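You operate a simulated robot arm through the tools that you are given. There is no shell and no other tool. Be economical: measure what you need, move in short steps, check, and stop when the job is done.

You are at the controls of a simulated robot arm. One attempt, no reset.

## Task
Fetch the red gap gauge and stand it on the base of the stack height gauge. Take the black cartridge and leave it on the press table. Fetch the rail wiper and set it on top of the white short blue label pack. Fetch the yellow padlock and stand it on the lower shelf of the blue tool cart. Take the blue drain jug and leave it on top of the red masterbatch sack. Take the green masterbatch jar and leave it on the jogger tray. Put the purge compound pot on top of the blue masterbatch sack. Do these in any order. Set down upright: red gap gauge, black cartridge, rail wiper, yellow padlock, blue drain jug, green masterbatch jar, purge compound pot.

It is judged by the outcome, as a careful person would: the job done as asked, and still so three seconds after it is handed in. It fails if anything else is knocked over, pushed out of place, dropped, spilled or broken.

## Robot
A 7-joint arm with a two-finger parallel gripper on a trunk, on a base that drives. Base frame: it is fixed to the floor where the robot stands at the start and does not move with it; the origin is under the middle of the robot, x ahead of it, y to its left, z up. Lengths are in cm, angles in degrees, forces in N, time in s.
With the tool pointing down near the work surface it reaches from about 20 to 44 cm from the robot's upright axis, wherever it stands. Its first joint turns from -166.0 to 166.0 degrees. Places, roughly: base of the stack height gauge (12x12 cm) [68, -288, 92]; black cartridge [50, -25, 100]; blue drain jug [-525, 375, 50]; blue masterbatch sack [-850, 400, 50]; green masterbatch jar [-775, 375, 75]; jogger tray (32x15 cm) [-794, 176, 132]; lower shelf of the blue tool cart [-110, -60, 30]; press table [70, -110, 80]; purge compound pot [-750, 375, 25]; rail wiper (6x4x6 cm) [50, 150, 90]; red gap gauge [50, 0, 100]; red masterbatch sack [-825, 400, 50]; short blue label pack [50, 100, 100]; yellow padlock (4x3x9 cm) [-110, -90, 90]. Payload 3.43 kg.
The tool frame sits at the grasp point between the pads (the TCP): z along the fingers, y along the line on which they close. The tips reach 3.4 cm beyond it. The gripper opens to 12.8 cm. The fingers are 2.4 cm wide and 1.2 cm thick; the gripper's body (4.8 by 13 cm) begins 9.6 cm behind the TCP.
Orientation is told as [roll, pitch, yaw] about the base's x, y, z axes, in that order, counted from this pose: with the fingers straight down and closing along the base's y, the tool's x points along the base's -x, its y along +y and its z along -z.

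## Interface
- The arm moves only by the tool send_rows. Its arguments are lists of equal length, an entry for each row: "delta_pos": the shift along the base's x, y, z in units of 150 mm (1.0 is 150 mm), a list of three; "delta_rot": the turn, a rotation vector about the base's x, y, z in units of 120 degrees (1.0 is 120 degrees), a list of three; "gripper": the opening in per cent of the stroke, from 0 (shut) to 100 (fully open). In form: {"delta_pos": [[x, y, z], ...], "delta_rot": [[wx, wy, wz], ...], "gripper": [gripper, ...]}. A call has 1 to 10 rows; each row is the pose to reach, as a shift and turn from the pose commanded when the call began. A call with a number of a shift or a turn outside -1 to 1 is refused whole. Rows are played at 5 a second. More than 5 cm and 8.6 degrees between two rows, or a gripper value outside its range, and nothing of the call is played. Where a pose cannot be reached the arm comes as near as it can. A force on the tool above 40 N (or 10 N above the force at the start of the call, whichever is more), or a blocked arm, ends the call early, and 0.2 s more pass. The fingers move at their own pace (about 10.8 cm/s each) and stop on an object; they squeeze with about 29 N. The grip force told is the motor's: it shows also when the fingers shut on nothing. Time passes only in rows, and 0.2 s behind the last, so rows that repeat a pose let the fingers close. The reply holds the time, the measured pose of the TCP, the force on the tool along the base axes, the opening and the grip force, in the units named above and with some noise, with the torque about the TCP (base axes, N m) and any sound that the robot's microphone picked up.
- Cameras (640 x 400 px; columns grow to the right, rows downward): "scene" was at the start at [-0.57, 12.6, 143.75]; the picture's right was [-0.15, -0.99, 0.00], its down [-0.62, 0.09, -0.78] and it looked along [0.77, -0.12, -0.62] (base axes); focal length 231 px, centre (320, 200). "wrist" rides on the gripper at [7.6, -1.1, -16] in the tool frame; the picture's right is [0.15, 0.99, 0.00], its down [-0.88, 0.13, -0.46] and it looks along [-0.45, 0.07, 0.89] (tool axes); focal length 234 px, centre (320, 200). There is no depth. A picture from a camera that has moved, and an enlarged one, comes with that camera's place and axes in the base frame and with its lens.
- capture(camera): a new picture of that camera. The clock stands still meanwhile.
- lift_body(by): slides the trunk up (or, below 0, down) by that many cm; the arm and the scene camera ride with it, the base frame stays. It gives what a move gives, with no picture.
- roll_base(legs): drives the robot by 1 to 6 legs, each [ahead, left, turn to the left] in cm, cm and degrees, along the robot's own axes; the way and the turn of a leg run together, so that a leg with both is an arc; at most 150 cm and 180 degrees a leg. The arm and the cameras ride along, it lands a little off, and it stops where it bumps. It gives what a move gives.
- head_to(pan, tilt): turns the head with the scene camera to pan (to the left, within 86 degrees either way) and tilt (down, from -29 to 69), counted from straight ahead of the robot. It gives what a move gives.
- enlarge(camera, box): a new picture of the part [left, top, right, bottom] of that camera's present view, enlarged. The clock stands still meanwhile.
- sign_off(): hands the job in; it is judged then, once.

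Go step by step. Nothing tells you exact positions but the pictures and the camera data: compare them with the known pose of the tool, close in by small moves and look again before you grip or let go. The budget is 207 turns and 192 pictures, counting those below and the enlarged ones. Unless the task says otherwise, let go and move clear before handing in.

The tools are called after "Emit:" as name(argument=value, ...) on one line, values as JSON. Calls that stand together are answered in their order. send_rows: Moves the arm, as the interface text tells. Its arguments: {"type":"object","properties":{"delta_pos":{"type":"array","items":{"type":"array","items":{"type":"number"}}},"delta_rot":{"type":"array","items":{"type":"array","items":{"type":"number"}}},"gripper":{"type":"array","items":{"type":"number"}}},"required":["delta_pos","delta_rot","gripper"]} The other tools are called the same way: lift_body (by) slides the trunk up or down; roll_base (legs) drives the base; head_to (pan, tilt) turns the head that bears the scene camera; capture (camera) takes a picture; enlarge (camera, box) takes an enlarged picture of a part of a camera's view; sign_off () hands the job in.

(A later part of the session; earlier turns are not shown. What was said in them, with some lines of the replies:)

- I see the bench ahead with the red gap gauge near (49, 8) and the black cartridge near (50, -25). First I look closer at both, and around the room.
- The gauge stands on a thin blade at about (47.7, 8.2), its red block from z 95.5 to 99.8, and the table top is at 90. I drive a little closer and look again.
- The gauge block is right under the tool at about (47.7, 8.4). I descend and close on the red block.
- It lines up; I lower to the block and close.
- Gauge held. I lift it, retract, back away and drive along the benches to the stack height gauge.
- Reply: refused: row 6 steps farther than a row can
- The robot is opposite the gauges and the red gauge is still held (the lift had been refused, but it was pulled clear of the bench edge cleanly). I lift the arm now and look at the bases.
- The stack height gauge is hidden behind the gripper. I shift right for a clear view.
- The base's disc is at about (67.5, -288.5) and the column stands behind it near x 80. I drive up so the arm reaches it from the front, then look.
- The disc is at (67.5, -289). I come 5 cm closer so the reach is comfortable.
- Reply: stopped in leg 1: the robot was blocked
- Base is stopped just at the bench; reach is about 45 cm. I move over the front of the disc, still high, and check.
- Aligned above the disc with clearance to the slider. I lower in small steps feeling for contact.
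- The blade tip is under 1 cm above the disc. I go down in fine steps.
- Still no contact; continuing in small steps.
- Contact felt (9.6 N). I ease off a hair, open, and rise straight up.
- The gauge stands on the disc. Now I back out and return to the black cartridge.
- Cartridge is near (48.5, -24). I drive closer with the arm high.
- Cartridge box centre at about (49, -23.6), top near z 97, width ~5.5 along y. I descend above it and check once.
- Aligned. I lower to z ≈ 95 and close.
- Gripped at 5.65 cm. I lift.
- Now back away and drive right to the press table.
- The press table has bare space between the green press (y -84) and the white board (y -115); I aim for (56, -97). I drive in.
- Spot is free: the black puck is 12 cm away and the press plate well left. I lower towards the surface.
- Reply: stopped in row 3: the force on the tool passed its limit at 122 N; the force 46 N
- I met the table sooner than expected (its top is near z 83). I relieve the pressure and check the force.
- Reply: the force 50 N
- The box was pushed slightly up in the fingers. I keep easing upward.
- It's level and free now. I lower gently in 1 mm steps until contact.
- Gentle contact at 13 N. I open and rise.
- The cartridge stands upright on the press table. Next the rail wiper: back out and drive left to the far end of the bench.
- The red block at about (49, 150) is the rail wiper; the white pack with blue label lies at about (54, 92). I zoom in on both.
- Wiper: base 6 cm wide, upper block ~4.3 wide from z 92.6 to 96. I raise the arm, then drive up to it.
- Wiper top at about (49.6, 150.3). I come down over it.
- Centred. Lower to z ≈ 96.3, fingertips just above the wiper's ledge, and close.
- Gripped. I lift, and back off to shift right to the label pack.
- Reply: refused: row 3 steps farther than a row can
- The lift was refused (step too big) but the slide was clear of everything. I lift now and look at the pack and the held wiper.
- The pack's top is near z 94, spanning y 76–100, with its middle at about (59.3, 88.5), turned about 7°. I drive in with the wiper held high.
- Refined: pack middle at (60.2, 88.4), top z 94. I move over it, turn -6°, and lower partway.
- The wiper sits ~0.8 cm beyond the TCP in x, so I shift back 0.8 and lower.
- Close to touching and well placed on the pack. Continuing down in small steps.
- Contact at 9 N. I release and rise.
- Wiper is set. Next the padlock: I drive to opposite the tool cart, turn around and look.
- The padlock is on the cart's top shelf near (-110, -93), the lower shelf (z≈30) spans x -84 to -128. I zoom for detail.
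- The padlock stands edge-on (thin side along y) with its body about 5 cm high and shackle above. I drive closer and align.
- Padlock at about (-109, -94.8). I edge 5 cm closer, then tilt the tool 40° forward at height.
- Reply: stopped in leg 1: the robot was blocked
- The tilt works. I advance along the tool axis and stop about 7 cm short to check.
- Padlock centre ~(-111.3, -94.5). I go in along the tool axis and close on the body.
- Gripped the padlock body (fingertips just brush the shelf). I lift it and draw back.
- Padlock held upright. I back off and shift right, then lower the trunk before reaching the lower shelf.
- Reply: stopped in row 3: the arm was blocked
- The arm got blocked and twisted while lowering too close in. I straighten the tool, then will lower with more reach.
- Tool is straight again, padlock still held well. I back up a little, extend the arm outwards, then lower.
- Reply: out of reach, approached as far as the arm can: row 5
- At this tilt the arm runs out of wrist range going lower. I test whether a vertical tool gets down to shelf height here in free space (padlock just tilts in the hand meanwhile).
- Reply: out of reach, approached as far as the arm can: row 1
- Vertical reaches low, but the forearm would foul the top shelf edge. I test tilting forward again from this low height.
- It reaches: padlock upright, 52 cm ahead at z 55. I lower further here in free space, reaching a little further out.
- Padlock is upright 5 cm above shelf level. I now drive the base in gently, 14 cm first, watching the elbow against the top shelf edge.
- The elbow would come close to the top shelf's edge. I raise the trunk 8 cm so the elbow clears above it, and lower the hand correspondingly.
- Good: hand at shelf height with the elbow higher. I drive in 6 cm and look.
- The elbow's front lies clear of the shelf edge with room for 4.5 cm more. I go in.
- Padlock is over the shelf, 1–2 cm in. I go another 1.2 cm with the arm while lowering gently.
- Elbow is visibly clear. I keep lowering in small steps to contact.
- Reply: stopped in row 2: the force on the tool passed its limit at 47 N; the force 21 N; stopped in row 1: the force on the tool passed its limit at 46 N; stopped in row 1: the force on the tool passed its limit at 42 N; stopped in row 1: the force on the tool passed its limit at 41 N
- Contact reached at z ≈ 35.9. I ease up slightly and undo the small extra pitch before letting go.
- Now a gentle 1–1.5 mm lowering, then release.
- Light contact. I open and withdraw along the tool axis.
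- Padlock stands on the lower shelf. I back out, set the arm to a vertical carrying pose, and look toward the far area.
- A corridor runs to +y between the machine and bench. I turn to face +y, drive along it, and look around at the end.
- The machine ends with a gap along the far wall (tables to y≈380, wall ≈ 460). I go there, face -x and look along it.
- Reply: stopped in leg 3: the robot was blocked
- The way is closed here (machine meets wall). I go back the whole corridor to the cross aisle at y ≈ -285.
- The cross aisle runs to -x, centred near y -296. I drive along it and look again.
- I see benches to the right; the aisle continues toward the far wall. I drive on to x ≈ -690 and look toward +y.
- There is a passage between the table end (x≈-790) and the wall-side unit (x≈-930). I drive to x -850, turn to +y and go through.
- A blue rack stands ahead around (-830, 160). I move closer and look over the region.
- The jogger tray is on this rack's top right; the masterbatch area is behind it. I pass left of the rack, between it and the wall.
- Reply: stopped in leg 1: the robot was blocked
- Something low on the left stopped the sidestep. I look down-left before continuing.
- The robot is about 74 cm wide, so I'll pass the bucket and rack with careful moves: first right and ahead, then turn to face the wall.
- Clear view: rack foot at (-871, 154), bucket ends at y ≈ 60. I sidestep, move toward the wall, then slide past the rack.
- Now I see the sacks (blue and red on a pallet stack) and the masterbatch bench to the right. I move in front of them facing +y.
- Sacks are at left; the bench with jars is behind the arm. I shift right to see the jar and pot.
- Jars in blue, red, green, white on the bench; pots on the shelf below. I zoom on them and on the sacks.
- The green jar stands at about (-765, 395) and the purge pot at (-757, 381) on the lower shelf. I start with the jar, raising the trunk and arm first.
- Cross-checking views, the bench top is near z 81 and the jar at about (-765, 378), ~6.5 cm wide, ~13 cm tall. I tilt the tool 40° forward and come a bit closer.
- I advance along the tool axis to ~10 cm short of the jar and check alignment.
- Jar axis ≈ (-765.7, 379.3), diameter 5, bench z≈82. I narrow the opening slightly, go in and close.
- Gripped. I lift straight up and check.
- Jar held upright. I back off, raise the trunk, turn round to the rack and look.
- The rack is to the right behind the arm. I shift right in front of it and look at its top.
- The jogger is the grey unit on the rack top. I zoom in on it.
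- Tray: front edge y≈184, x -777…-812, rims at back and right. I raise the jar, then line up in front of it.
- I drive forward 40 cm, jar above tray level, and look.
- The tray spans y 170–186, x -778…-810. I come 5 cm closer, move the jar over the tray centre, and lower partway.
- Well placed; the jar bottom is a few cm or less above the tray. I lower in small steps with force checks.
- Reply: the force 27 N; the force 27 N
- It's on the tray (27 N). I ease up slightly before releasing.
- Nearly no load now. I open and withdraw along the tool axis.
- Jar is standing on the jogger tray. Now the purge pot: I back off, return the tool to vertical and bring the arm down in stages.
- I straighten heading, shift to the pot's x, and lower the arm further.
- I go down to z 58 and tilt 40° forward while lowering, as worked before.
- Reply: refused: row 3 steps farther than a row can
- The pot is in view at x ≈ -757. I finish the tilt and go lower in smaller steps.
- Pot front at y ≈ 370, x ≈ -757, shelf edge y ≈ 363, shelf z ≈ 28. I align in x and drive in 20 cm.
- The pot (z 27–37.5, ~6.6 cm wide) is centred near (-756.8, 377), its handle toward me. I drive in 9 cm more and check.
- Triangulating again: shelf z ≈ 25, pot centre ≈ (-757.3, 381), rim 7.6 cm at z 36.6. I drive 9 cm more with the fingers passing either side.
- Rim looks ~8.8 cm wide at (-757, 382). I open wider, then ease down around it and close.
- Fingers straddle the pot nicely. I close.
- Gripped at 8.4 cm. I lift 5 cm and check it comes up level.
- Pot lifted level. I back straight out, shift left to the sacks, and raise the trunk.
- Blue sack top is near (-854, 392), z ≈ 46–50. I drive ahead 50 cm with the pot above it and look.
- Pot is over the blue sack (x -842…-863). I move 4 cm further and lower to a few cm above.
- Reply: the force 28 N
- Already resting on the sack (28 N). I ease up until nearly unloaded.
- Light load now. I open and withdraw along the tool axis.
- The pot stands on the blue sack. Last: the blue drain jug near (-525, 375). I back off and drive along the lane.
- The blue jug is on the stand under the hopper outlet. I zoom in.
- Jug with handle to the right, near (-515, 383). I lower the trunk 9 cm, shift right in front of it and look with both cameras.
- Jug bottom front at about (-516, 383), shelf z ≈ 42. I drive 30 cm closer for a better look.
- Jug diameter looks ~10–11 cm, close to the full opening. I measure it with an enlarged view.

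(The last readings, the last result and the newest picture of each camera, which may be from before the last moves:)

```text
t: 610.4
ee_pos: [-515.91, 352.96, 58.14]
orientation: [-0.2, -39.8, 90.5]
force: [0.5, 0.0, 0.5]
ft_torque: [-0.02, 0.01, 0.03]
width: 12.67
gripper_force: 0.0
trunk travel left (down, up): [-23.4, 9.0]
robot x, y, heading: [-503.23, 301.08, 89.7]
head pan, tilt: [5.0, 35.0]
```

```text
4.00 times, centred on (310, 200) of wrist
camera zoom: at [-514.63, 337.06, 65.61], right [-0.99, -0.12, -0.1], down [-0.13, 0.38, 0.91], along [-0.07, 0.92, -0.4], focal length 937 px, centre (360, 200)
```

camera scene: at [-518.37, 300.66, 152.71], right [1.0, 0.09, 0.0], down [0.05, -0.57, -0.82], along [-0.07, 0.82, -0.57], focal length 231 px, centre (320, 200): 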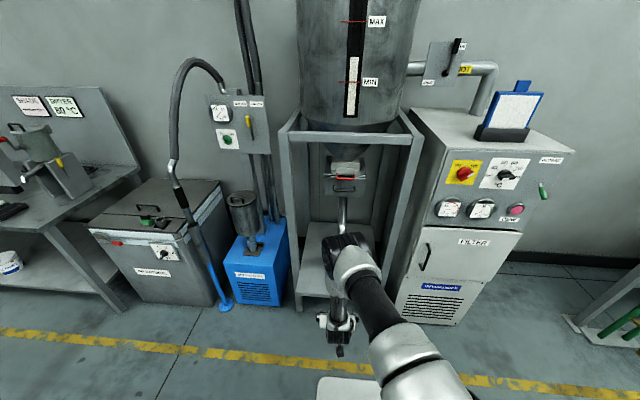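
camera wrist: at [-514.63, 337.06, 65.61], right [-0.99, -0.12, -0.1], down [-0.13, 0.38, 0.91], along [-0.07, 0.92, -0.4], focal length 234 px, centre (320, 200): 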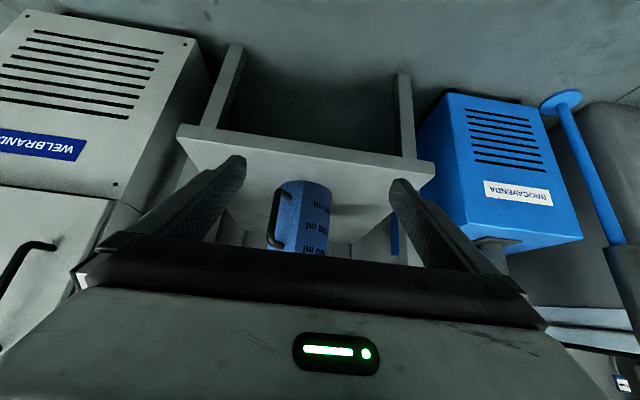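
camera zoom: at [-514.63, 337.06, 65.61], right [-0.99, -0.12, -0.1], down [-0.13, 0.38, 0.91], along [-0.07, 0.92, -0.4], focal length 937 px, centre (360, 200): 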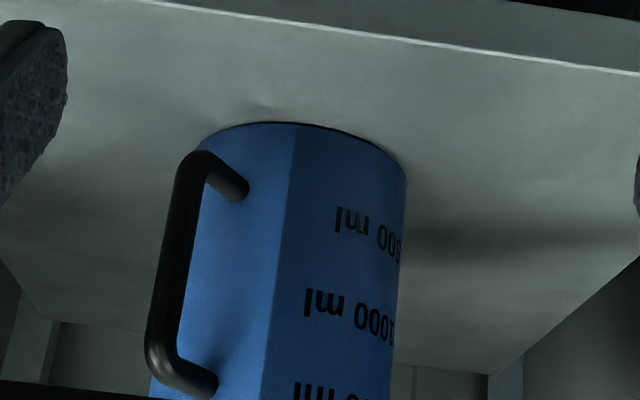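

The jug is about 11.5–12 cm wide; the full opening is 12.8. I bring the fully open fingers just in front of it to compare directly.

Emit:
roll_base(legs=[[13, 0, -0.2]])

Emit:
send_rows(delta_pos=[[0.05, 0, -0.2], [0.05, 0.1, -0.4]], delta_rot=[[0, 0, 0], [0, 0, 0]], gripper=[100, 100])

Emit:
capture(camera="wrist")

```text
t: 611.7
ee_pos: [-515.74, 365.92, 58.19]
orientation: [-0.3, -39.9, 90.3]
force: [0.2, 0.0, 0.5]
ft_torque: [0.0, -0.03, 0.0]
width: 12.65
gripper_force: 0.0
trunk travel left (down, up): [-23.4, 9.0]
robot x, y, heading: [-503.46, 314.06, 90.0]
head pan, tilt: [5.0, 35.0]
```

```text
t: 612.3
ee_pos: [-515.1, 367.52, 52.42]
orientation: [-0.2, -39.7, 90.4]
force: [0.1, 0.5, -0.8]
ft_torque: [-0.02, -0.01, 0.02]
width: 12.78
gripper_force: 0.1
trunk travel left (down, up): [-23.4, 9.0]
robot x, y, heading: [-503.34, 313.84, 89.8]
head pan, tilt: [5.0, 35.0]
```

```text
37 pictures are left
camera wrist: at [-513.78, 351.56, 59.63], right [-0.99, -0.12, -0.1], down [-0.13, 0.38, 0.91], along [-0.07, 0.92, -0.4], focal length 234 px, centre (320, 200)
```

wrist: 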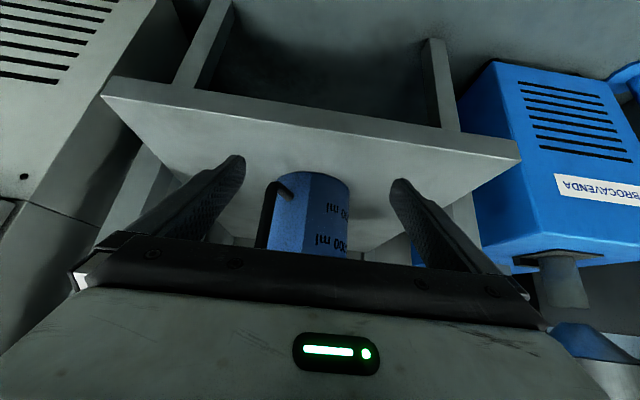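

Emit:
enlarge(camera="wrist", box=[220, 140, 420, 260])

```text
3.20 times, centred on (320, 200) of wrist
camera zoom: at [-513.78, 351.56, 59.63], right [-0.99, -0.12, -0.1], down [-0.13, 0.38, 0.91], along [-0.07, 0.92, -0.4], focal length 749 px, centre (320, 200)
```

zoom: 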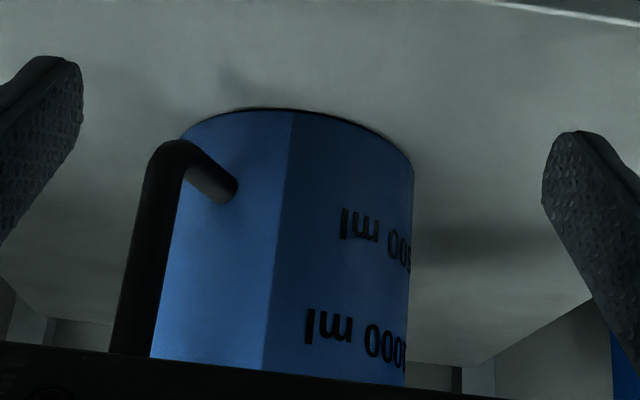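

The opening (12.7) just exceeds the jug (~12). I'll centre carefully: a small x correction, then move the tips up to the jug's front and compare gaps.

Emit:
send_rows(delta_pos=[[-0.02, 0, -0.05]], delta_rot=[[0, 0, 0]], gripper=[100])

Emit:
roll_base(legs=[[10, 0, 0]])

Emit:
capture(camera="wrist")

```text
t: 612.7
ee_pos: [-515.23, 367.38, 51.4]
orientation: [-0.2, -39.7, 90.3]
force: [0.3, -0.5, 0.0]
ft_torque: [-0.04, 0.02, 0.0]
width: 12.8
gripper_force: 0.1
trunk travel left (down, up): [-23.4, 9.0]
robot x, y, heading: [-503.82, 314.07, 90.1]
head pan, tilt: [5.0, 35.0]
```

```text
t: 613.8
ee_pos: [-515.27, 377.47, 51.52]
orientation: [-0.3, -39.8, 90.3]
force: [-0.8, 0.1, -0.1]
ft_torque: [0.01, -0.04, -0.01]
width: 12.79
gripper_force: 0.0
trunk travel left (down, up): [-23.4, 9.0]
robot x, y, heading: [-503.57, 324.19, 89.7]
head pan, tilt: [5.0, 35.0]
```

```text
35 pictures are left
camera wrist: at [-514.02, 361.5, 58.89], right [-0.99, -0.11, -0.1], down [-0.13, 0.39, 0.91], along [-0.07, 0.92, -0.4], focal length 234 px, centre (320, 200)
```

wrist: 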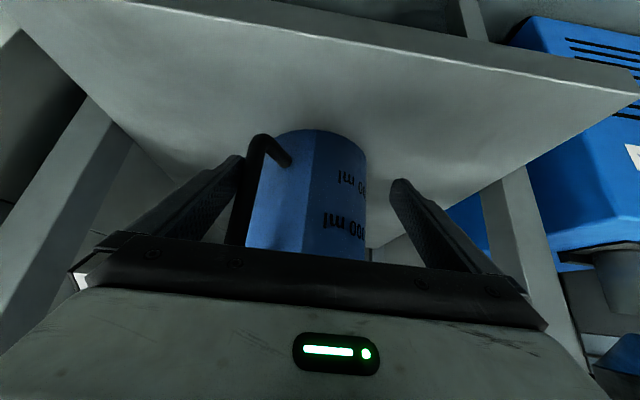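

The handle lies in the left finger's path. I back off 10 cm and approach with the tool yawed ~22° so the handle comes between the fingers.

Emit:
roll_base(legs=[[-10, 0, 0.2]])

Emit:
send_rows(delta_pos=[[0.18, 0, 0], [0.36, 0, 0], [0.53, 0, 0]], delta_rot=[[0, 0, 0.061], [0, 0, 0.122], [0, 0, 0.183]], gripper=[100, 100, 100])

Emit:
capture(camera="wrist")

Emit:
enlarge(camera="wrist", box=[220, 120, 420, 260])

```text
t: 615.0
ee_pos: [-515.53, 367.39, 51.48]
orientation: [-0.3, -39.8, 90.4]
force: [-0.4, -0.2, 0.7]
ft_torque: [0.01, -0.02, 0.02]
width: 12.79
gripper_force: 0.0
trunk travel left (down, up): [-23.4, 9.0]
robot x, y, heading: [-503.12, 314.08, 89.9]
head pan, tilt: [5.0, 35.0]
```

```text
t: 615.8
ee_pos: [-507.51, 367.44, 51.39]
orientation: [-0.1, -39.7, 112.6]
force: [-0.6, 0.5, 0.7]
ft_torque: [-0.02, -0.01, -0.01]
width: 12.8
gripper_force: 0.0
trunk travel left (down, up): [-23.4, 9.0]
robot x, y, heading: [-503.49, 314.1, 90.2]
head pan, tilt: [5.0, 35.0]
```

```text
34 pictures are left
camera wrist: at [-500.28, 353.15, 58.85], right [-0.87, -0.48, -0.1], down [-0.27, 0.31, 0.91], along [-0.41, 0.82, -0.4], focal length 234 px, centre (320, 200)
```

wrist: 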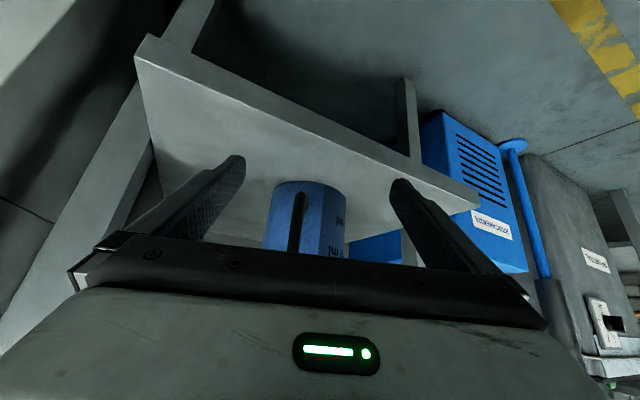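

```text
2.86 times, centred on (320, 190) of wrist
camera zoom: at [-500.28, 353.15, 58.85], right [-0.87, -0.48, -0.1], down [-0.27, 0.31, 0.91], along [-0.41, 0.82, -0.4], focal length 669 px, centre (320, 229)
```

zoom: 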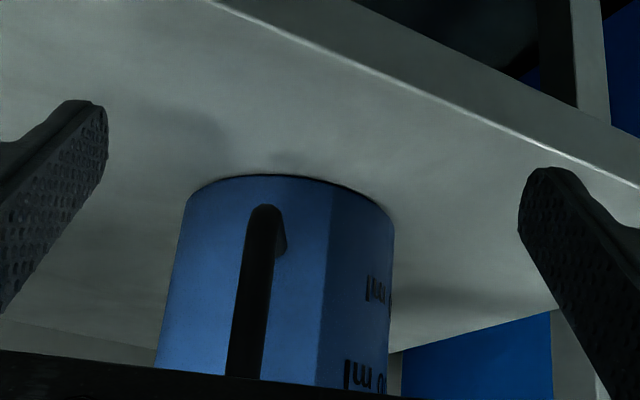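

Handle is now central between the fingers, and lateral alignment looks within ~2 mm. I advance 10 cm along the approach line by driving diagonally.

Emit:
roll_base(legs=[[9.2, 3.9, 0]])

Emit:
enlarge(camera="wrist", box=[210, 100, 430, 260])

```text
t: 616.9
ee_pos: [-511.29, 376.54, 51.45]
orientation: [-0.2, -39.8, 112.4]
force: [0.8, 0.2, -0.3]
ft_torque: [0.01, 0.01, -0.02]
width: 12.82
gripper_force: 0.0
trunk travel left (down, up): [-23.4, 9.0]
robot x, y, heading: [-507.21, 323.03, 90.3]
head pan, tilt: [5.0, 35.0]
```

```text
2.50 times, centred on (320, 180) of wrist
camera zoom: at [-504.22, 362.33, 58.86], right [-0.87, -0.48, -0.1], down [-0.27, 0.31, 0.91], along [-0.41, 0.82, -0.4], focal length 585 px, centre (320, 250)
```

zoom: 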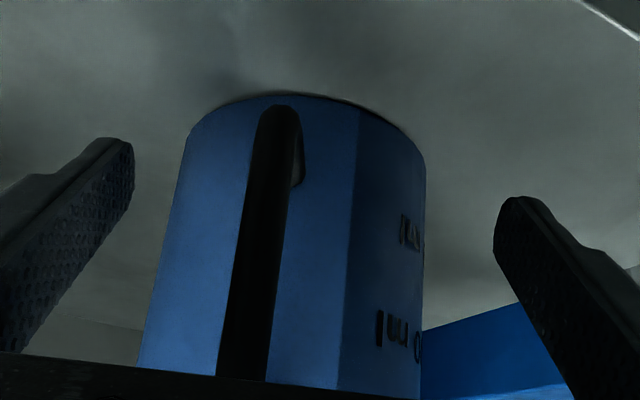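

Jug sits ~3 mm left of centre; I correct that and advance 5 cm along the approach line.

Emit:
send_rows(delta_pos=[[-0.05, 0.16, 0], [-0.11, 0.315, 0]], delta_rot=[[0, 0, 0], [0, 0, 0]], gripper=[100, 100])

Emit:
enlarge(camera="wrist", box=[200, 80, 440, 260])

```text
t: 617.5
ee_pos: [-513.0, 381.34, 51.57]
orientation: [-0.1, -39.7, 112.4]
force: [-0.9, 0.1, -1.2]
ft_torque: [0.01, -0.04, 0.01]
width: 12.79
gripper_force: 0.1
trunk travel left (down, up): [-23.4, 9.0]
robot x, y, heading: [-507.7, 323.19, 90.3]
head pan, tilt: [5.0, 35.0]
```

```text
2.22 times, centred on (320, 170) of wrist
camera zoom: at [-505.84, 367.09, 58.91], right [-0.87, -0.48, -0.1], down [-0.27, 0.31, 0.91], along [-0.41, 0.82, -0.4], focal length 520 px, centre (320, 267)
```

zoom: 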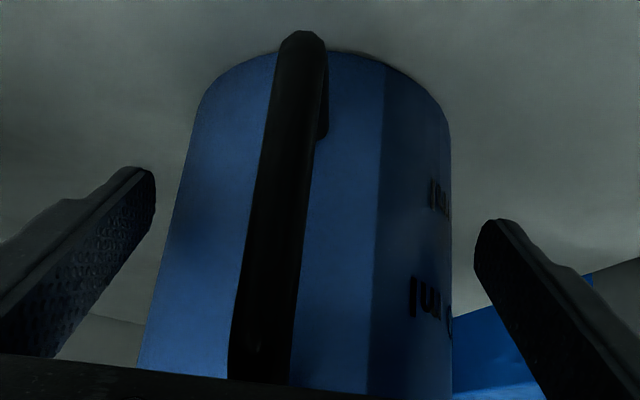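

Gaps are equal on both sides. I advance the last 4.5 cm in small steps.

Emit:
send_rows(delta_pos=[[-0.03, 0.075, 0], [-0.06, 0.15, 0]], delta_rot=[[0, 0, 0], [0, 0, 0]], gripper=[100, 100])

Emit:
enlarge(camera="wrist", box=[200, 80, 440, 260])

```text
t: 618.1
ee_pos: [-513.82, 383.53, 51.54]
orientation: [-0.2, -39.7, 112.4]
force: [-0.3, 0.4, -0.1]
ft_torque: [0.0, 0.0, -0.01]
width: 12.8
gripper_force: 0.0
trunk travel left (down, up): [-23.4, 9.0]
robot x, y, heading: [-507.33, 323.23, 90.0]
head pan, tilt: [5.0, 35.0]
```

```text
2.22 times, centred on (320, 170) of wrist
camera zoom: at [-506.72, 369.31, 58.9], right [-0.87, -0.48, -0.1], down [-0.27, 0.31, 0.91], along [-0.41, 0.82, -0.4], focal length 520 px, centre (320, 267)
```

zoom: 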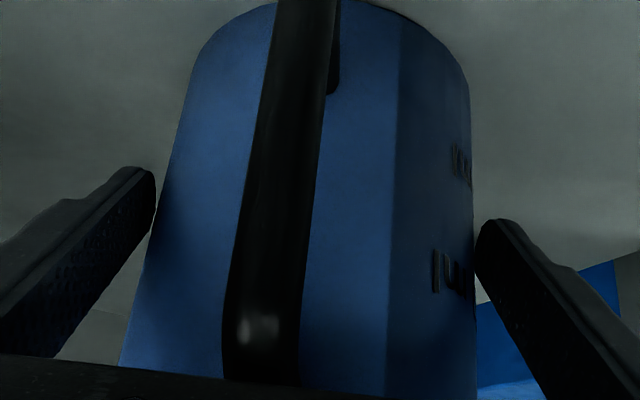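

Fingers are around the widest part with no contact force. I raise 2.5 cm to keep the handle clear of the palm and advance 1.5 cm more.

Emit:
send_rows(delta_pos=[[0, 0, 0.09], [0, 0, 0.17], [-0.019, 0.046, 0.17], [-0.038, 0.092, 0.17]], delta_rot=[[0, 0, 0], [0, 0, 0], [0, 0, 0], [0, 0, 0]], gripper=[100, 100, 100, 100])

Emit:
capture(camera="wrist")

Emit:
enlarge(camera="scene", box=[270, 130, 450, 310])

```text
t: 619.1
ee_pos: [-514.51, 385.02, 54.15]
orientation: [-0.2, -39.9, 112.5]
force: [-0.3, 0.2, 1.1]
ft_torque: [0.03, -0.01, -0.01]
width: 12.79
gripper_force: 0.1
trunk travel left (down, up): [-23.4, 9.0]
robot x, y, heading: [-507.52, 323.05, 90.2]
head pan, tilt: [5.0, 35.0]
```

```text
29 pictures are left
camera wrist: at [-507.33, 370.67, 61.45], right [-0.87, -0.48, -0.1], down [-0.27, 0.31, 0.91], along [-0.41, 0.82, -0.4], focal length 234 px, centre (320, 200)
```

wrist: 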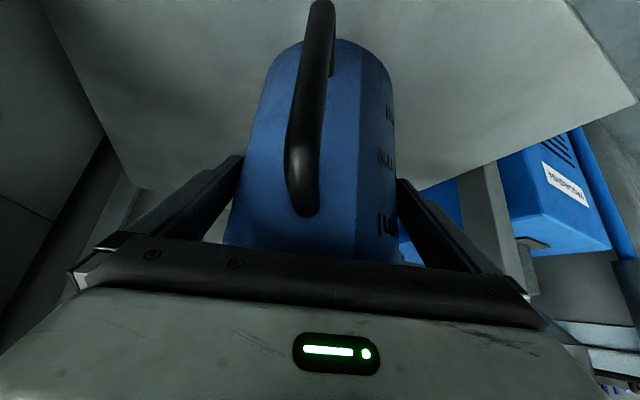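

```text
2.22 times, centred on (360, 220) of scene
camera zoom: at [-522.27, 322.81, 152.71], right [1.0, 0.09, 0.0], down [0.05, -0.57, -0.82], along [-0.07, 0.82, -0.57], focal length 512 px, centre (231, 156)
```

zoom: 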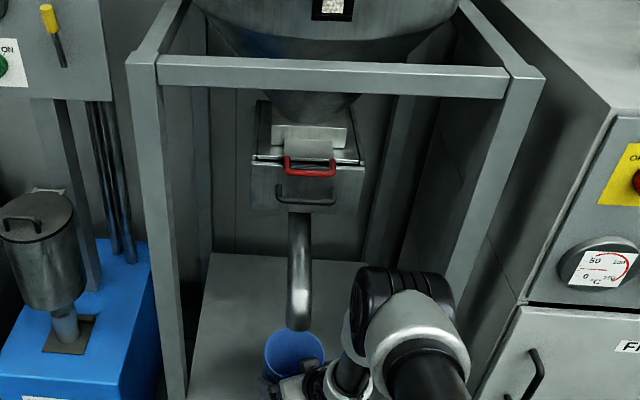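

The jug is empty and the fingers are around it. I close.

Emit:
send_rows(delta_pos=[[0, 0, 0], [0, 0, 0], [0, 0, 0], [0, 0, 0]], delta_rot=[[0, 0, 0], [0, 0, 0], [0, 0, 0], [0, 0, 0]], gripper=[90, 80, 75, 70])

Emit:
capture(camera="wrist")

```text
t: 620.1
ee_pos: [-514.4, 384.84, 54.06]
orientation: [-0.2, -39.7, 112.4]
force: [0.2, 0.7, 0.7]
ft_torque: [0.01, 0.05, -0.06]
width: 12.24
gripper_force: 29.0
trunk travel left (down, up): [-23.4, 9.0]
robot x, y, heading: [-507.54, 323.29, 90.0]
head pan, tilt: [5.0, 35.0]
```

```text
27 pictures are left
camera wrist: at [-507.34, 370.67, 61.45], right [-0.87, -0.48, -0.1], down [-0.27, 0.31, 0.91], along [-0.41, 0.82, -0.4], focal length 234 px, centre (320, 200)
```

wrist: 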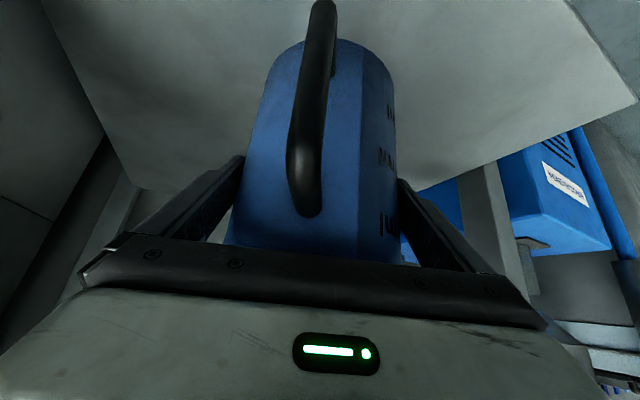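

Gripped at 12.2 cm. The spout is just above, so I lift only ~1.2 cm and draw the jug out along the approach line.

Emit:
send_rows(delta_pos=[[0, 0, 0.03], [0, 0, 0.08], [0.03, -0.08, 0.08], [0.09, -0.22, 0.08], [0.16, -0.4, 0.08]], delta_rot=[[0, 0, 0], [0, 0, 0], [0, 0, 0], [0, 0, 0], [0, 0, 0]], gripper=[70, 70, 70, 70, 70])

Emit:
capture(camera="wrist")

```text
t: 621.3
ee_pos: [-512.08, 378.91, 55.21]
orientation: [-0.2, -39.9, 112.3]
force: [0.2, -0.1, -1.6]
ft_torque: [0.0, -0.02, 0.04]
width: 12.21
gripper_force: 28.8
trunk travel left (down, up): [-23.4, 9.0]
robot x, y, heading: [-507.42, 323.01, 90.4]
head pan, tilt: [5.0, 35.0]
```

```text
26 pictures are left
camera wrist: at [-504.87, 364.7, 62.57], right [-0.87, -0.48, -0.1], down [-0.27, 0.31, 0.91], along [-0.41, 0.82, -0.4], focal length 234 px, centre (320, 200)
```

wrist: 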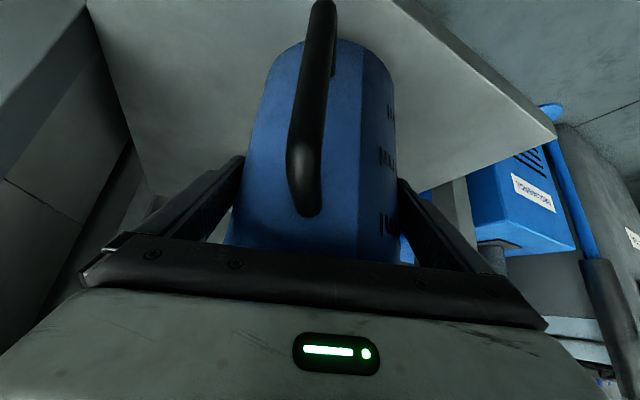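

Jug held and clear of the spout. I back straight out, raise it, and drive left to the red sack.

Emit:
roll_base(legs=[[-48, 0, 0]])

Emit:
lift_body(by=9)

Emit:
send_rows(delta_pos=[[0, 0, 0.25], [0, 0, 0.5], [0, 0, 0.7]], delta_rot=[[0, 0, 0], [0, 0, 0], [0, 0, 0]], gripper=[70, 70, 70])

Emit:
roll_base(legs=[[0, 150, 0], [0, 150, 0]])

Emit:
head_to(pan=10, tilt=42)

Emit:
capture(camera="scene")

Emit:
capture(camera="wrist")

```text
t: 624.2
ee_pos: [-512.02, 331.34, 55.16]
orientation: [-0.2, -39.9, 112.6]
force: [-0.6, -0.3, -2.1]
ft_torque: [-0.05, -0.01, -0.01]
width: 12.22
gripper_force: 28.7
trunk travel left (down, up): [-23.4, 9.0]
robot x, y, heading: [-507.69, 275.4, 90.2]
head pan, tilt: [5.0, 35.0]
```

```text
t: 625.4
ee_pos: [-512.04, 331.23, 64.07]
orientation: [-0.2, -39.7, 112.5]
force: [-0.5, 0.1, -2.6]
ft_torque: [0.01, -0.03, 0.01]
width: 12.22
gripper_force: 29.5
trunk travel left (down, up): [-32.4, 0.0]
robot x, y, heading: [-507.33, 275.25, 90.4]
head pan, tilt: [5.0, 35.0]
```

```text
t: 626.2
ee_pos: [-511.99, 331.2, 74.77]
orientation: [-0.1, -39.7, 112.5]
force: [0.1, 1.2, -1.5]
ft_torque: [-0.01, -0.02, 0.02]
width: 12.23
gripper_force: 28.6
trunk travel left (down, up): [-32.4, 0.0]
robot x, y, heading: [-507.24, 275.64, 90.4]
head pan, tilt: [5.0, 35.0]
```

```text
t: 654.9
ee_pos: [-811.55, 332.24, 74.77]
orientation: [-0.2, -39.6, 112.1]
force: [0.2, 0.7, -2.6]
ft_torque: [-0.01, -0.02, -0.03]
width: 12.22
gripper_force: 28.7
trunk travel left (down, up): [-32.4, 0.0]
robot x, y, heading: [-807.46, 276.46, 89.9]
head pan, tilt: [5.0, 35.0]
```

```text
t: 655.6
ee_pos: [-811.5, 332.29, 74.69]
orientation: [-0.2, -39.7, 112.2]
force: [0.1, -0.8, -3.1]
ft_torque: [-0.03, -0.04, 0.0]
width: 12.22
gripper_force: 28.8
trunk travel left (down, up): [-32.4, 0.0]
robot x, y, heading: [-807.56, 276.77, 89.9]
head pan, tilt: [10.0, 42.0]
```

```text
25 pictures are left
camera scene: at [-822.82, 275.74, 160.66], right [0.99, 0.17, 0.0], down [0.11, -0.66, -0.74], along [-0.13, 0.73, -0.67], focal length 231 px, centre (320, 200)
```

scene: 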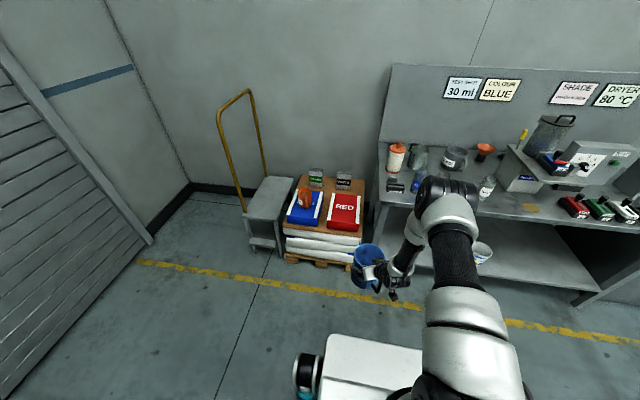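

```text
24 pictures are left
camera wrist: at [-804.48, 318.0, 82.14], right [-0.87, -0.48, -0.1], down [-0.27, 0.31, 0.91], along [-0.4, 0.82, -0.4], focal length 234 px, centre (320, 200)
```

wrist: 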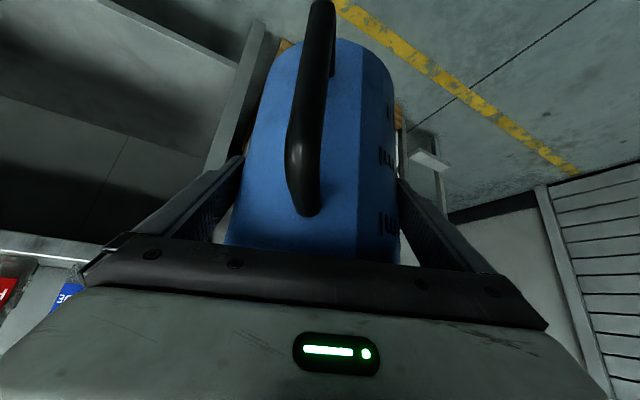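

The orange pot stands fine on the blue sack. The red sack spans x -836…-814, y 372–401, top z≈53. I line up and drive in with the jug above it.

Emit:
roll_base(legs=[[0, 15, 0.2], [48, 0, 0]])

Emit:
capture(camera="scene")

Emit:
capture(camera="wrist")

```text
t: 660.2
ee_pos: [-826.74, 380.93, 74.79]
orientation: [-0.2, -39.8, 112.2]
force: [0.4, 0.5, -2.0]
ft_torque: [-0.05, 0.02, 0.02]
width: 12.21
gripper_force: 28.5
trunk travel left (down, up): [-32.4, 0.0]
robot x, y, heading: [-822.07, 325.21, 89.8]
head pan, tilt: [10.0, 42.0]
```

```text
23 pictures are left
camera scene: at [-837.84, 324.24, 160.65], right [0.99, 0.17, 0.0], down [0.11, -0.66, -0.74], along [-0.13, 0.73, -0.67], focal length 231 px, centre (320, 200)
```

scene: 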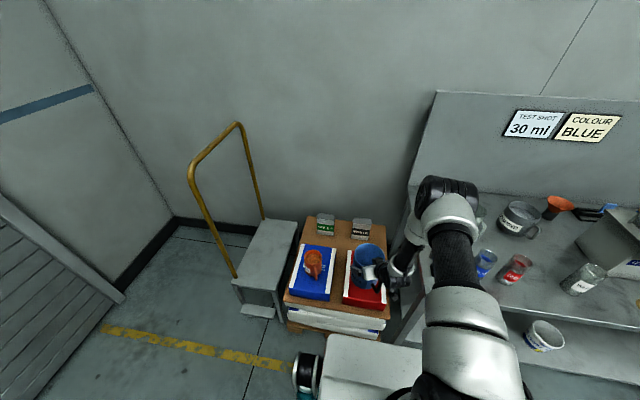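

```text
22 pictures are left
camera wrist: at [-819.55, 366.51, 82.14], right [-0.87, -0.48, -0.1], down [-0.27, 0.31, 0.91], along [-0.41, 0.82, -0.4], focal length 234 px, centre (320, 200)
```

wrist: 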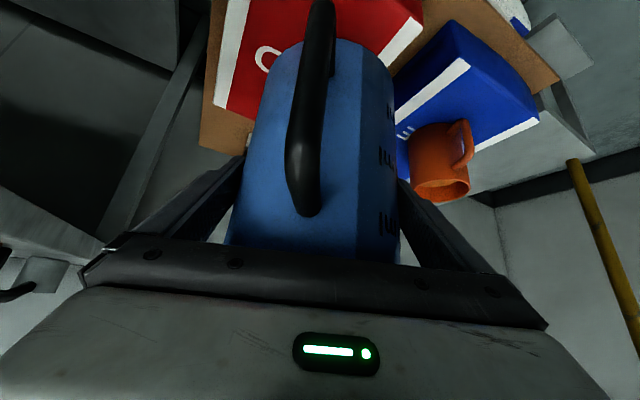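

Elbow and bench are clear. I move 4 cm forward, 1.5 right, and lower to just above the sack.

Emit:
send_rows(delta_pos=[[0.05, 0.14, 0], [0.1, 0.28, -0.1], [0.1, 0.28, -0.3], [0.1, 0.28, -0.45]], delta_rot=[[0, 0, 0], [0, 0, 0], [0, 0, 0], [0, 0, 0]], gripper=[70, 70, 70, 70])

Emit:
enlarge(camera="scene", box=[270, 200, 430, 340])

Emit:
capture(camera="wrist")

```text
t: 661.2
ee_pos: [-825.21, 385.07, 68.11]
orientation: [-0.2, -39.7, 112.2]
force: [-0.2, 0.2, -1.7]
ft_torque: [-0.03, 0.0, 0.04]
width: 12.22
gripper_force: 28.8
trunk travel left (down, up): [-32.4, 0.0]
robot x, y, heading: [-822.51, 324.86, 89.8]
head pan, tilt: [10.0, 42.0]
```

```text
2.86 times, centred on (350, 270) of scene
camera zoom: at [-837.84, 324.23, 160.66], right [0.99, 0.17, 0.0], down [0.11, -0.66, -0.74], along [-0.13, 0.73, -0.67], focal length 659 px, centre (234, 0)
```

zoom: 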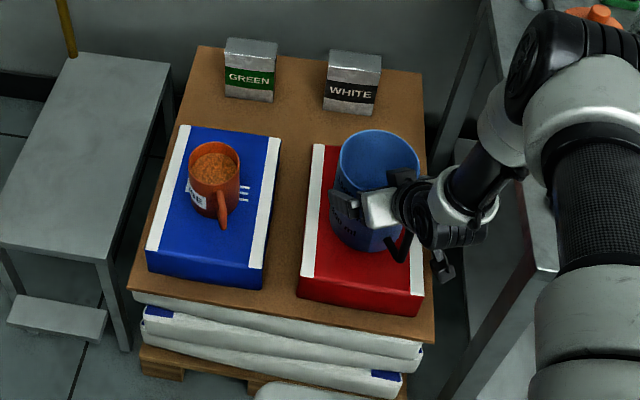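

```text
20 pictures are left
camera wrist: at [-818.09, 370.76, 75.39], right [-0.87, -0.48, -0.1], down [-0.27, 0.31, 0.91], along [-0.41, 0.82, -0.4], focal length 234 px, centre (320, 200)
```

wrist: 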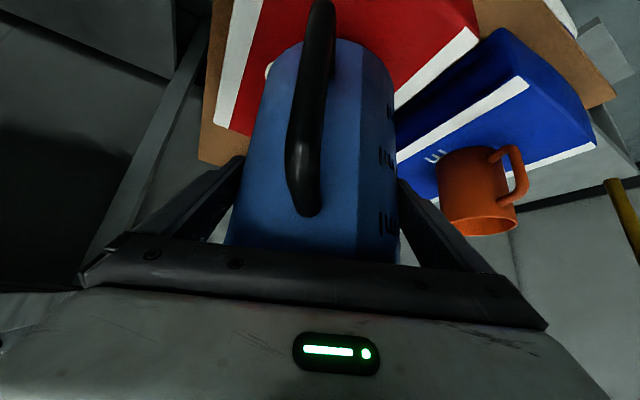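

Jug is centred over the red sack. I lower in small steps with force checks.

Emit:
send_rows(delta_pos=[[0, 0, -0.06], [0, 0, -0.12], [0, 0, -0.18]], delta_rot=[[0, 0, 0], [0, 0, 0], [0, 0, 0]], gripper=[70, 70, 70])

```text
t: 662.0
ee_pos: [-825.14, 385.02, 65.39]
orientation: [-0.1, -39.8, 112.2]
force: [0.4, 0.0, -2.3]
ft_torque: [-0.05, 0.01, -0.04]
width: 12.22
gripper_force: 29.1
trunk travel left (down, up): [-32.4, 0.0]
robot x, y, heading: [-822.6, 325.18, 89.8]
head pan, tilt: [10.0, 42.0]
```

Emit:
send_rows(delta_pos=[[0, 0, -0.03], [0, 0, -0.05]], delta_rot=[[0, 0, 0], [0, 0, 0]], gripper=[70, 70])

```text
t: 662.6
ee_pos: [-825.28, 384.96, 64.59]
orientation: [-0.3, -39.7, 112.3]
force: [0.7, -0.1, -1.5]
ft_torque: [-0.04, -0.02, 0.03]
width: 12.19
gripper_force: 28.8
trunk travel left (down, up): [-32.4, 0.0]
robot x, y, heading: [-821.96, 325.02, 90.0]
head pan, tilt: [10.0, 42.0]
```

Emit:
send_rows(delta_pos=[[0, 0, -0.025]], delta_rot=[[0, 0, 0]], gripper=[70])

Emit:
enlarge(camera="scene", box=[320, 220, 420, 320])

```text
t: 663.0
ee_pos: [-825.2, 384.98, 64.25]
orientation: [-0.1, -39.7, 112.2]
force: [0.5, -0.3, -2.3]
ft_torque: [-0.05, -0.02, -0.01]
width: 12.22
gripper_force: 28.8
trunk travel left (down, up): [-32.4, 0.0]
robot x, y, heading: [-822.35, 325.1, 90.0]
head pan, tilt: [10.0, 42.0]
```

```text
4.00 times, centred on (370, 270) of scene
camera zoom: at [-837.84, 324.22, 160.66], right [0.99, 0.17, 0.0], down [0.11, -0.66, -0.74], along [-0.13, 0.73, -0.67], focal length 923 px, centre (120, -80)
```

zoom: 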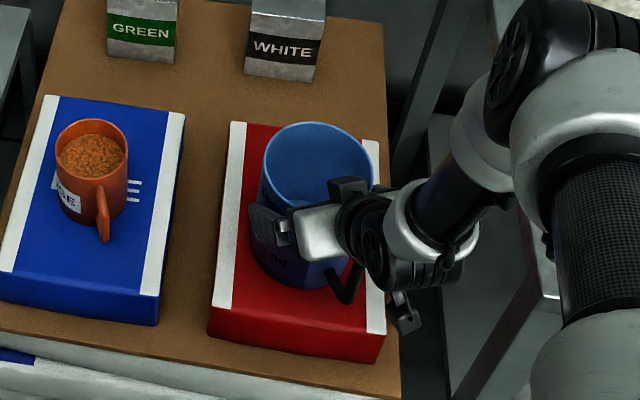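

Near the surface now; I continue in ~3 mm steps.

Emit:
send_rows(delta_pos=[[0, 0, -0.02]], delta_rot=[[0, 0, 0]], gripper=[70])

```text
t: 663.4
ee_pos: [-825.19, 385.01, 63.87]
orientation: [-0.2, -39.7, 112.1]
force: [-0.4, -0.5, -1.2]
ft_torque: [-0.02, -0.02, 0.0]
width: 12.2
gripper_force: 28.8
trunk travel left (down, up): [-32.4, 0.0]
robot x, y, heading: [-821.91, 325.22, 89.7]
head pan, tilt: [10.0, 42.0]
```

Emit:
send_rows(delta_pos=[[0, 0, -0.02]], delta_rot=[[0, 0, 0]], gripper=[70])

```text
t: 663.8
ee_pos: [-825.09, 385.05, 63.54]
orientation: [-0.2, -39.8, 112.2]
force: [-0.4, -0.9, 0.3]
ft_torque: [-0.03, 0.08, 0.03]
width: 12.19
gripper_force: 28.7
trunk travel left (down, up): [-32.4, 0.0]
robot x, y, heading: [-822.02, 325.24, 90.0]
head pan, tilt: [10.0, 42.0]
```

Emit:
send_rows(delta_pos=[[0, 0, -0.012]], delta_rot=[[0, 0, 0]], gripper=[70])

```text
t: 664.2
ee_pos: [-825.11, 385.01, 63.53]
orientation: [-0.2, -39.9, 112.2]
force: [2.1, -5.4, 13.9]
ft_torque: [-0.69, 0.57, 0.27]
width: 12.19
gripper_force: 29.3
trunk travel left (down, up): [-32.4, 0.0]
robot x, y, heading: [-822.11, 325.23, 90.0]
head pan, tilt: [10.0, 42.0]
```

Contact. I ease off, open fully, and check before withdrawing.

Emit:
send_rows(delta_pos=[[0, 0, 0.006], [0, 0, 0.006], [0, 0, 0.006], [0, 0, 0.006]], delta_rot=[[0, 0, 0], [0, 0, 0], [0, 0, 0], [0, 0, 0]], gripper=[97, 100, 100, 100])

Emit:
enlarge(camera="wrist", box=[180, 60, 460, 270])

```text
t: 665.2
ee_pos: [-825.28, 384.9, 63.52]
orientation: [-0.2, -39.6, 112.2]
force: [0.2, 0.6, 0.0]
ft_torque: [0.01, 0.0, -0.03]
width: 12.78
gripper_force: 0.2
trunk travel left (down, up): [-32.4, 0.0]
robot x, y, heading: [-822.22, 325.13, 90.0]
head pan, tilt: [10.0, 42.0]
```

```text
1.90 times, centred on (320, 165) of wrist
camera zoom: at [-818.07, 370.66, 70.89], right [-0.87, -0.48, -0.1], down [-0.27, 0.31, 0.91], along [-0.41, 0.82, -0.4], focal length 446 px, centre (320, 267)
```

zoom: 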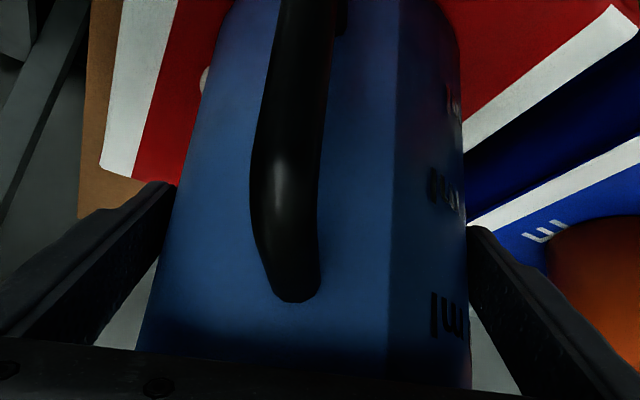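

Free of load. I withdraw slowly along the tool axis.

Emit:
send_rows(delta_pos=[[0.008, -0.02, 0.026], [0.016, -0.04, 0.051], [0.032, -0.08, 0.102]], delta_rot=[[0, 0, 0], [0, 0, 0], [0, 0, 0]], gripper=[100, 100, 100])

Emit:
enlarge(camera="scene", box=[320, 220, 420, 320])

```text
t: 666.0
ee_pos: [-824.64, 383.86, 65.03]
orientation: [-0.2, -39.7, 112.2]
force: [0.4, -0.3, -0.5]
ft_torque: [-0.01, -0.01, -0.02]
width: 12.8
gripper_force: 0.1
trunk travel left (down, up): [-32.4, 0.0]
robot x, y, heading: [-822.35, 325.51, 90.0]
head pan, tilt: [10.0, 42.0]
```

```text
4.00 times, centred on (370, 270) of scene
camera zoom: at [-837.84, 324.21, 160.65], right [0.99, 0.17, 0.0], down [0.11, -0.66, -0.74], along [-0.13, 0.73, -0.67], focal length 923 px, centre (120, -80)
```

zoom: 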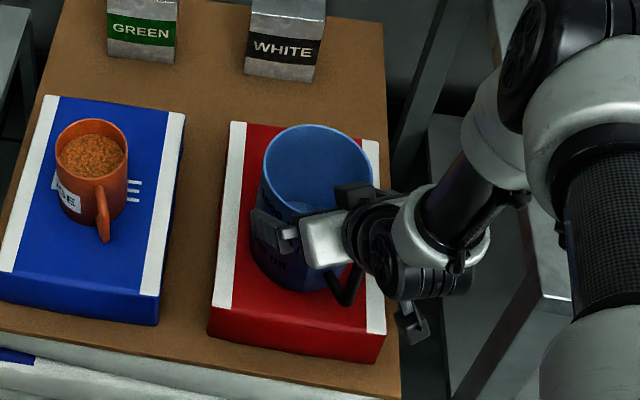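

Jug stays put. I keep withdrawing.

Emit:
send_rows(delta_pos=[[0.032, -0.08, 0.102], [0.064, -0.158, 0.204], [0.114, -0.28, 0.36], [0.17, -0.42, 0.54], [0.23, -0.56, 0.72]], delta_rot=[[0, 0, 0], [0, 0, 0], [0, 0, 0], [0, 0, 0], [0, 0, 0]], gripper=[100, 100, 100, 100, 100])

Emit:
capture(camera="scene")

```text
t: 667.2
ee_pos: [-821.26, 375.35, 75.78]
orientation: [-0.2, -39.7, 112.1]
force: [0.2, 0.5, -0.4]
ft_torque: [0.01, -0.01, 0.02]
width: 12.81
gripper_force: 0.0
trunk travel left (down, up): [-32.4, 0.0]
robot x, y, heading: [-822.26, 325.08, 89.8]
head pan, tilt: [10.0, 42.0]
```

```text
16 pictures are left
camera scene: at [-837.84, 324.2, 160.65], right [0.99, 0.17, 0.0], down [0.11, -0.66, -0.74], along [-0.13, 0.73, -0.67], focal length 231 px, centre (320, 200)
```

scene: 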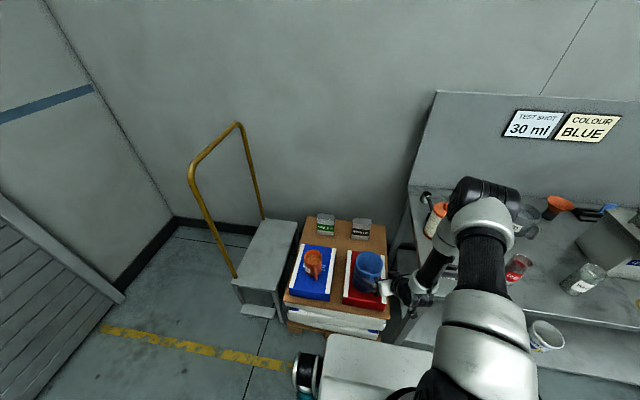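

Clear. I back the robot away and take a final look at the sacks.

Emit:
roll_base(legs=[[-40, 0, 0]])

Emit:
enlarge(camera="scene", box=[240, 150, 440, 290])

```text
t: 669.7
ee_pos: [-821.36, 335.61, 75.8]
orientation: [-0.3, -39.8, 112.2]
force: [0.1, 0.0, -0.1]
ft_torque: [0.0, 0.0, -0.02]
width: 12.83
gripper_force: 0.2
trunk travel left (down, up): [-32.4, 0.0]
robot x, y, heading: [-822.23, 284.84, 89.9]
head pan, tilt: [10.0, 42.0]
```

```text
2.86 times, centred on (340, 220) of scene
camera zoom: at [-837.93, 284.37, 160.66], right [0.99, 0.17, 0.0], down [0.11, -0.66, -0.74], along [-0.13, 0.73, -0.67], focal length 659 px, centre (263, 143)
```

zoom: 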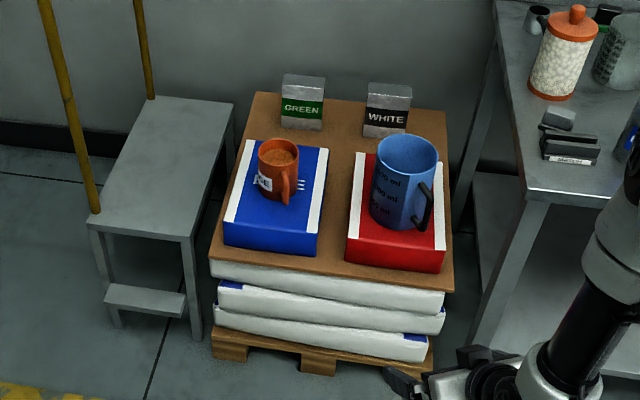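

Pot and jug both stand upright on their sacks, and each of the other five items was seen standing in place after release. I hand in.

Emit:
sign_off()

```text
The job is handed in.
```

I placed all seven items upright where you asked and handed the job in. I pictured each one standing in place after I let go, but I don't have the judged result.

- **Hard contact:** the black cartridge met the press table harder than intended, at 122 N, because the table was higher than I expected. It slid up in the grip, and I set it down again gently. It looked undamaged.
- **Bumps:** the base was stopped by contact several times: at the gauge bench, the tool cart, the far wall and a low wall shelf. The arm also blocked once beside the cart, apparently against the robot's own head. I saw nothing fall or shift.
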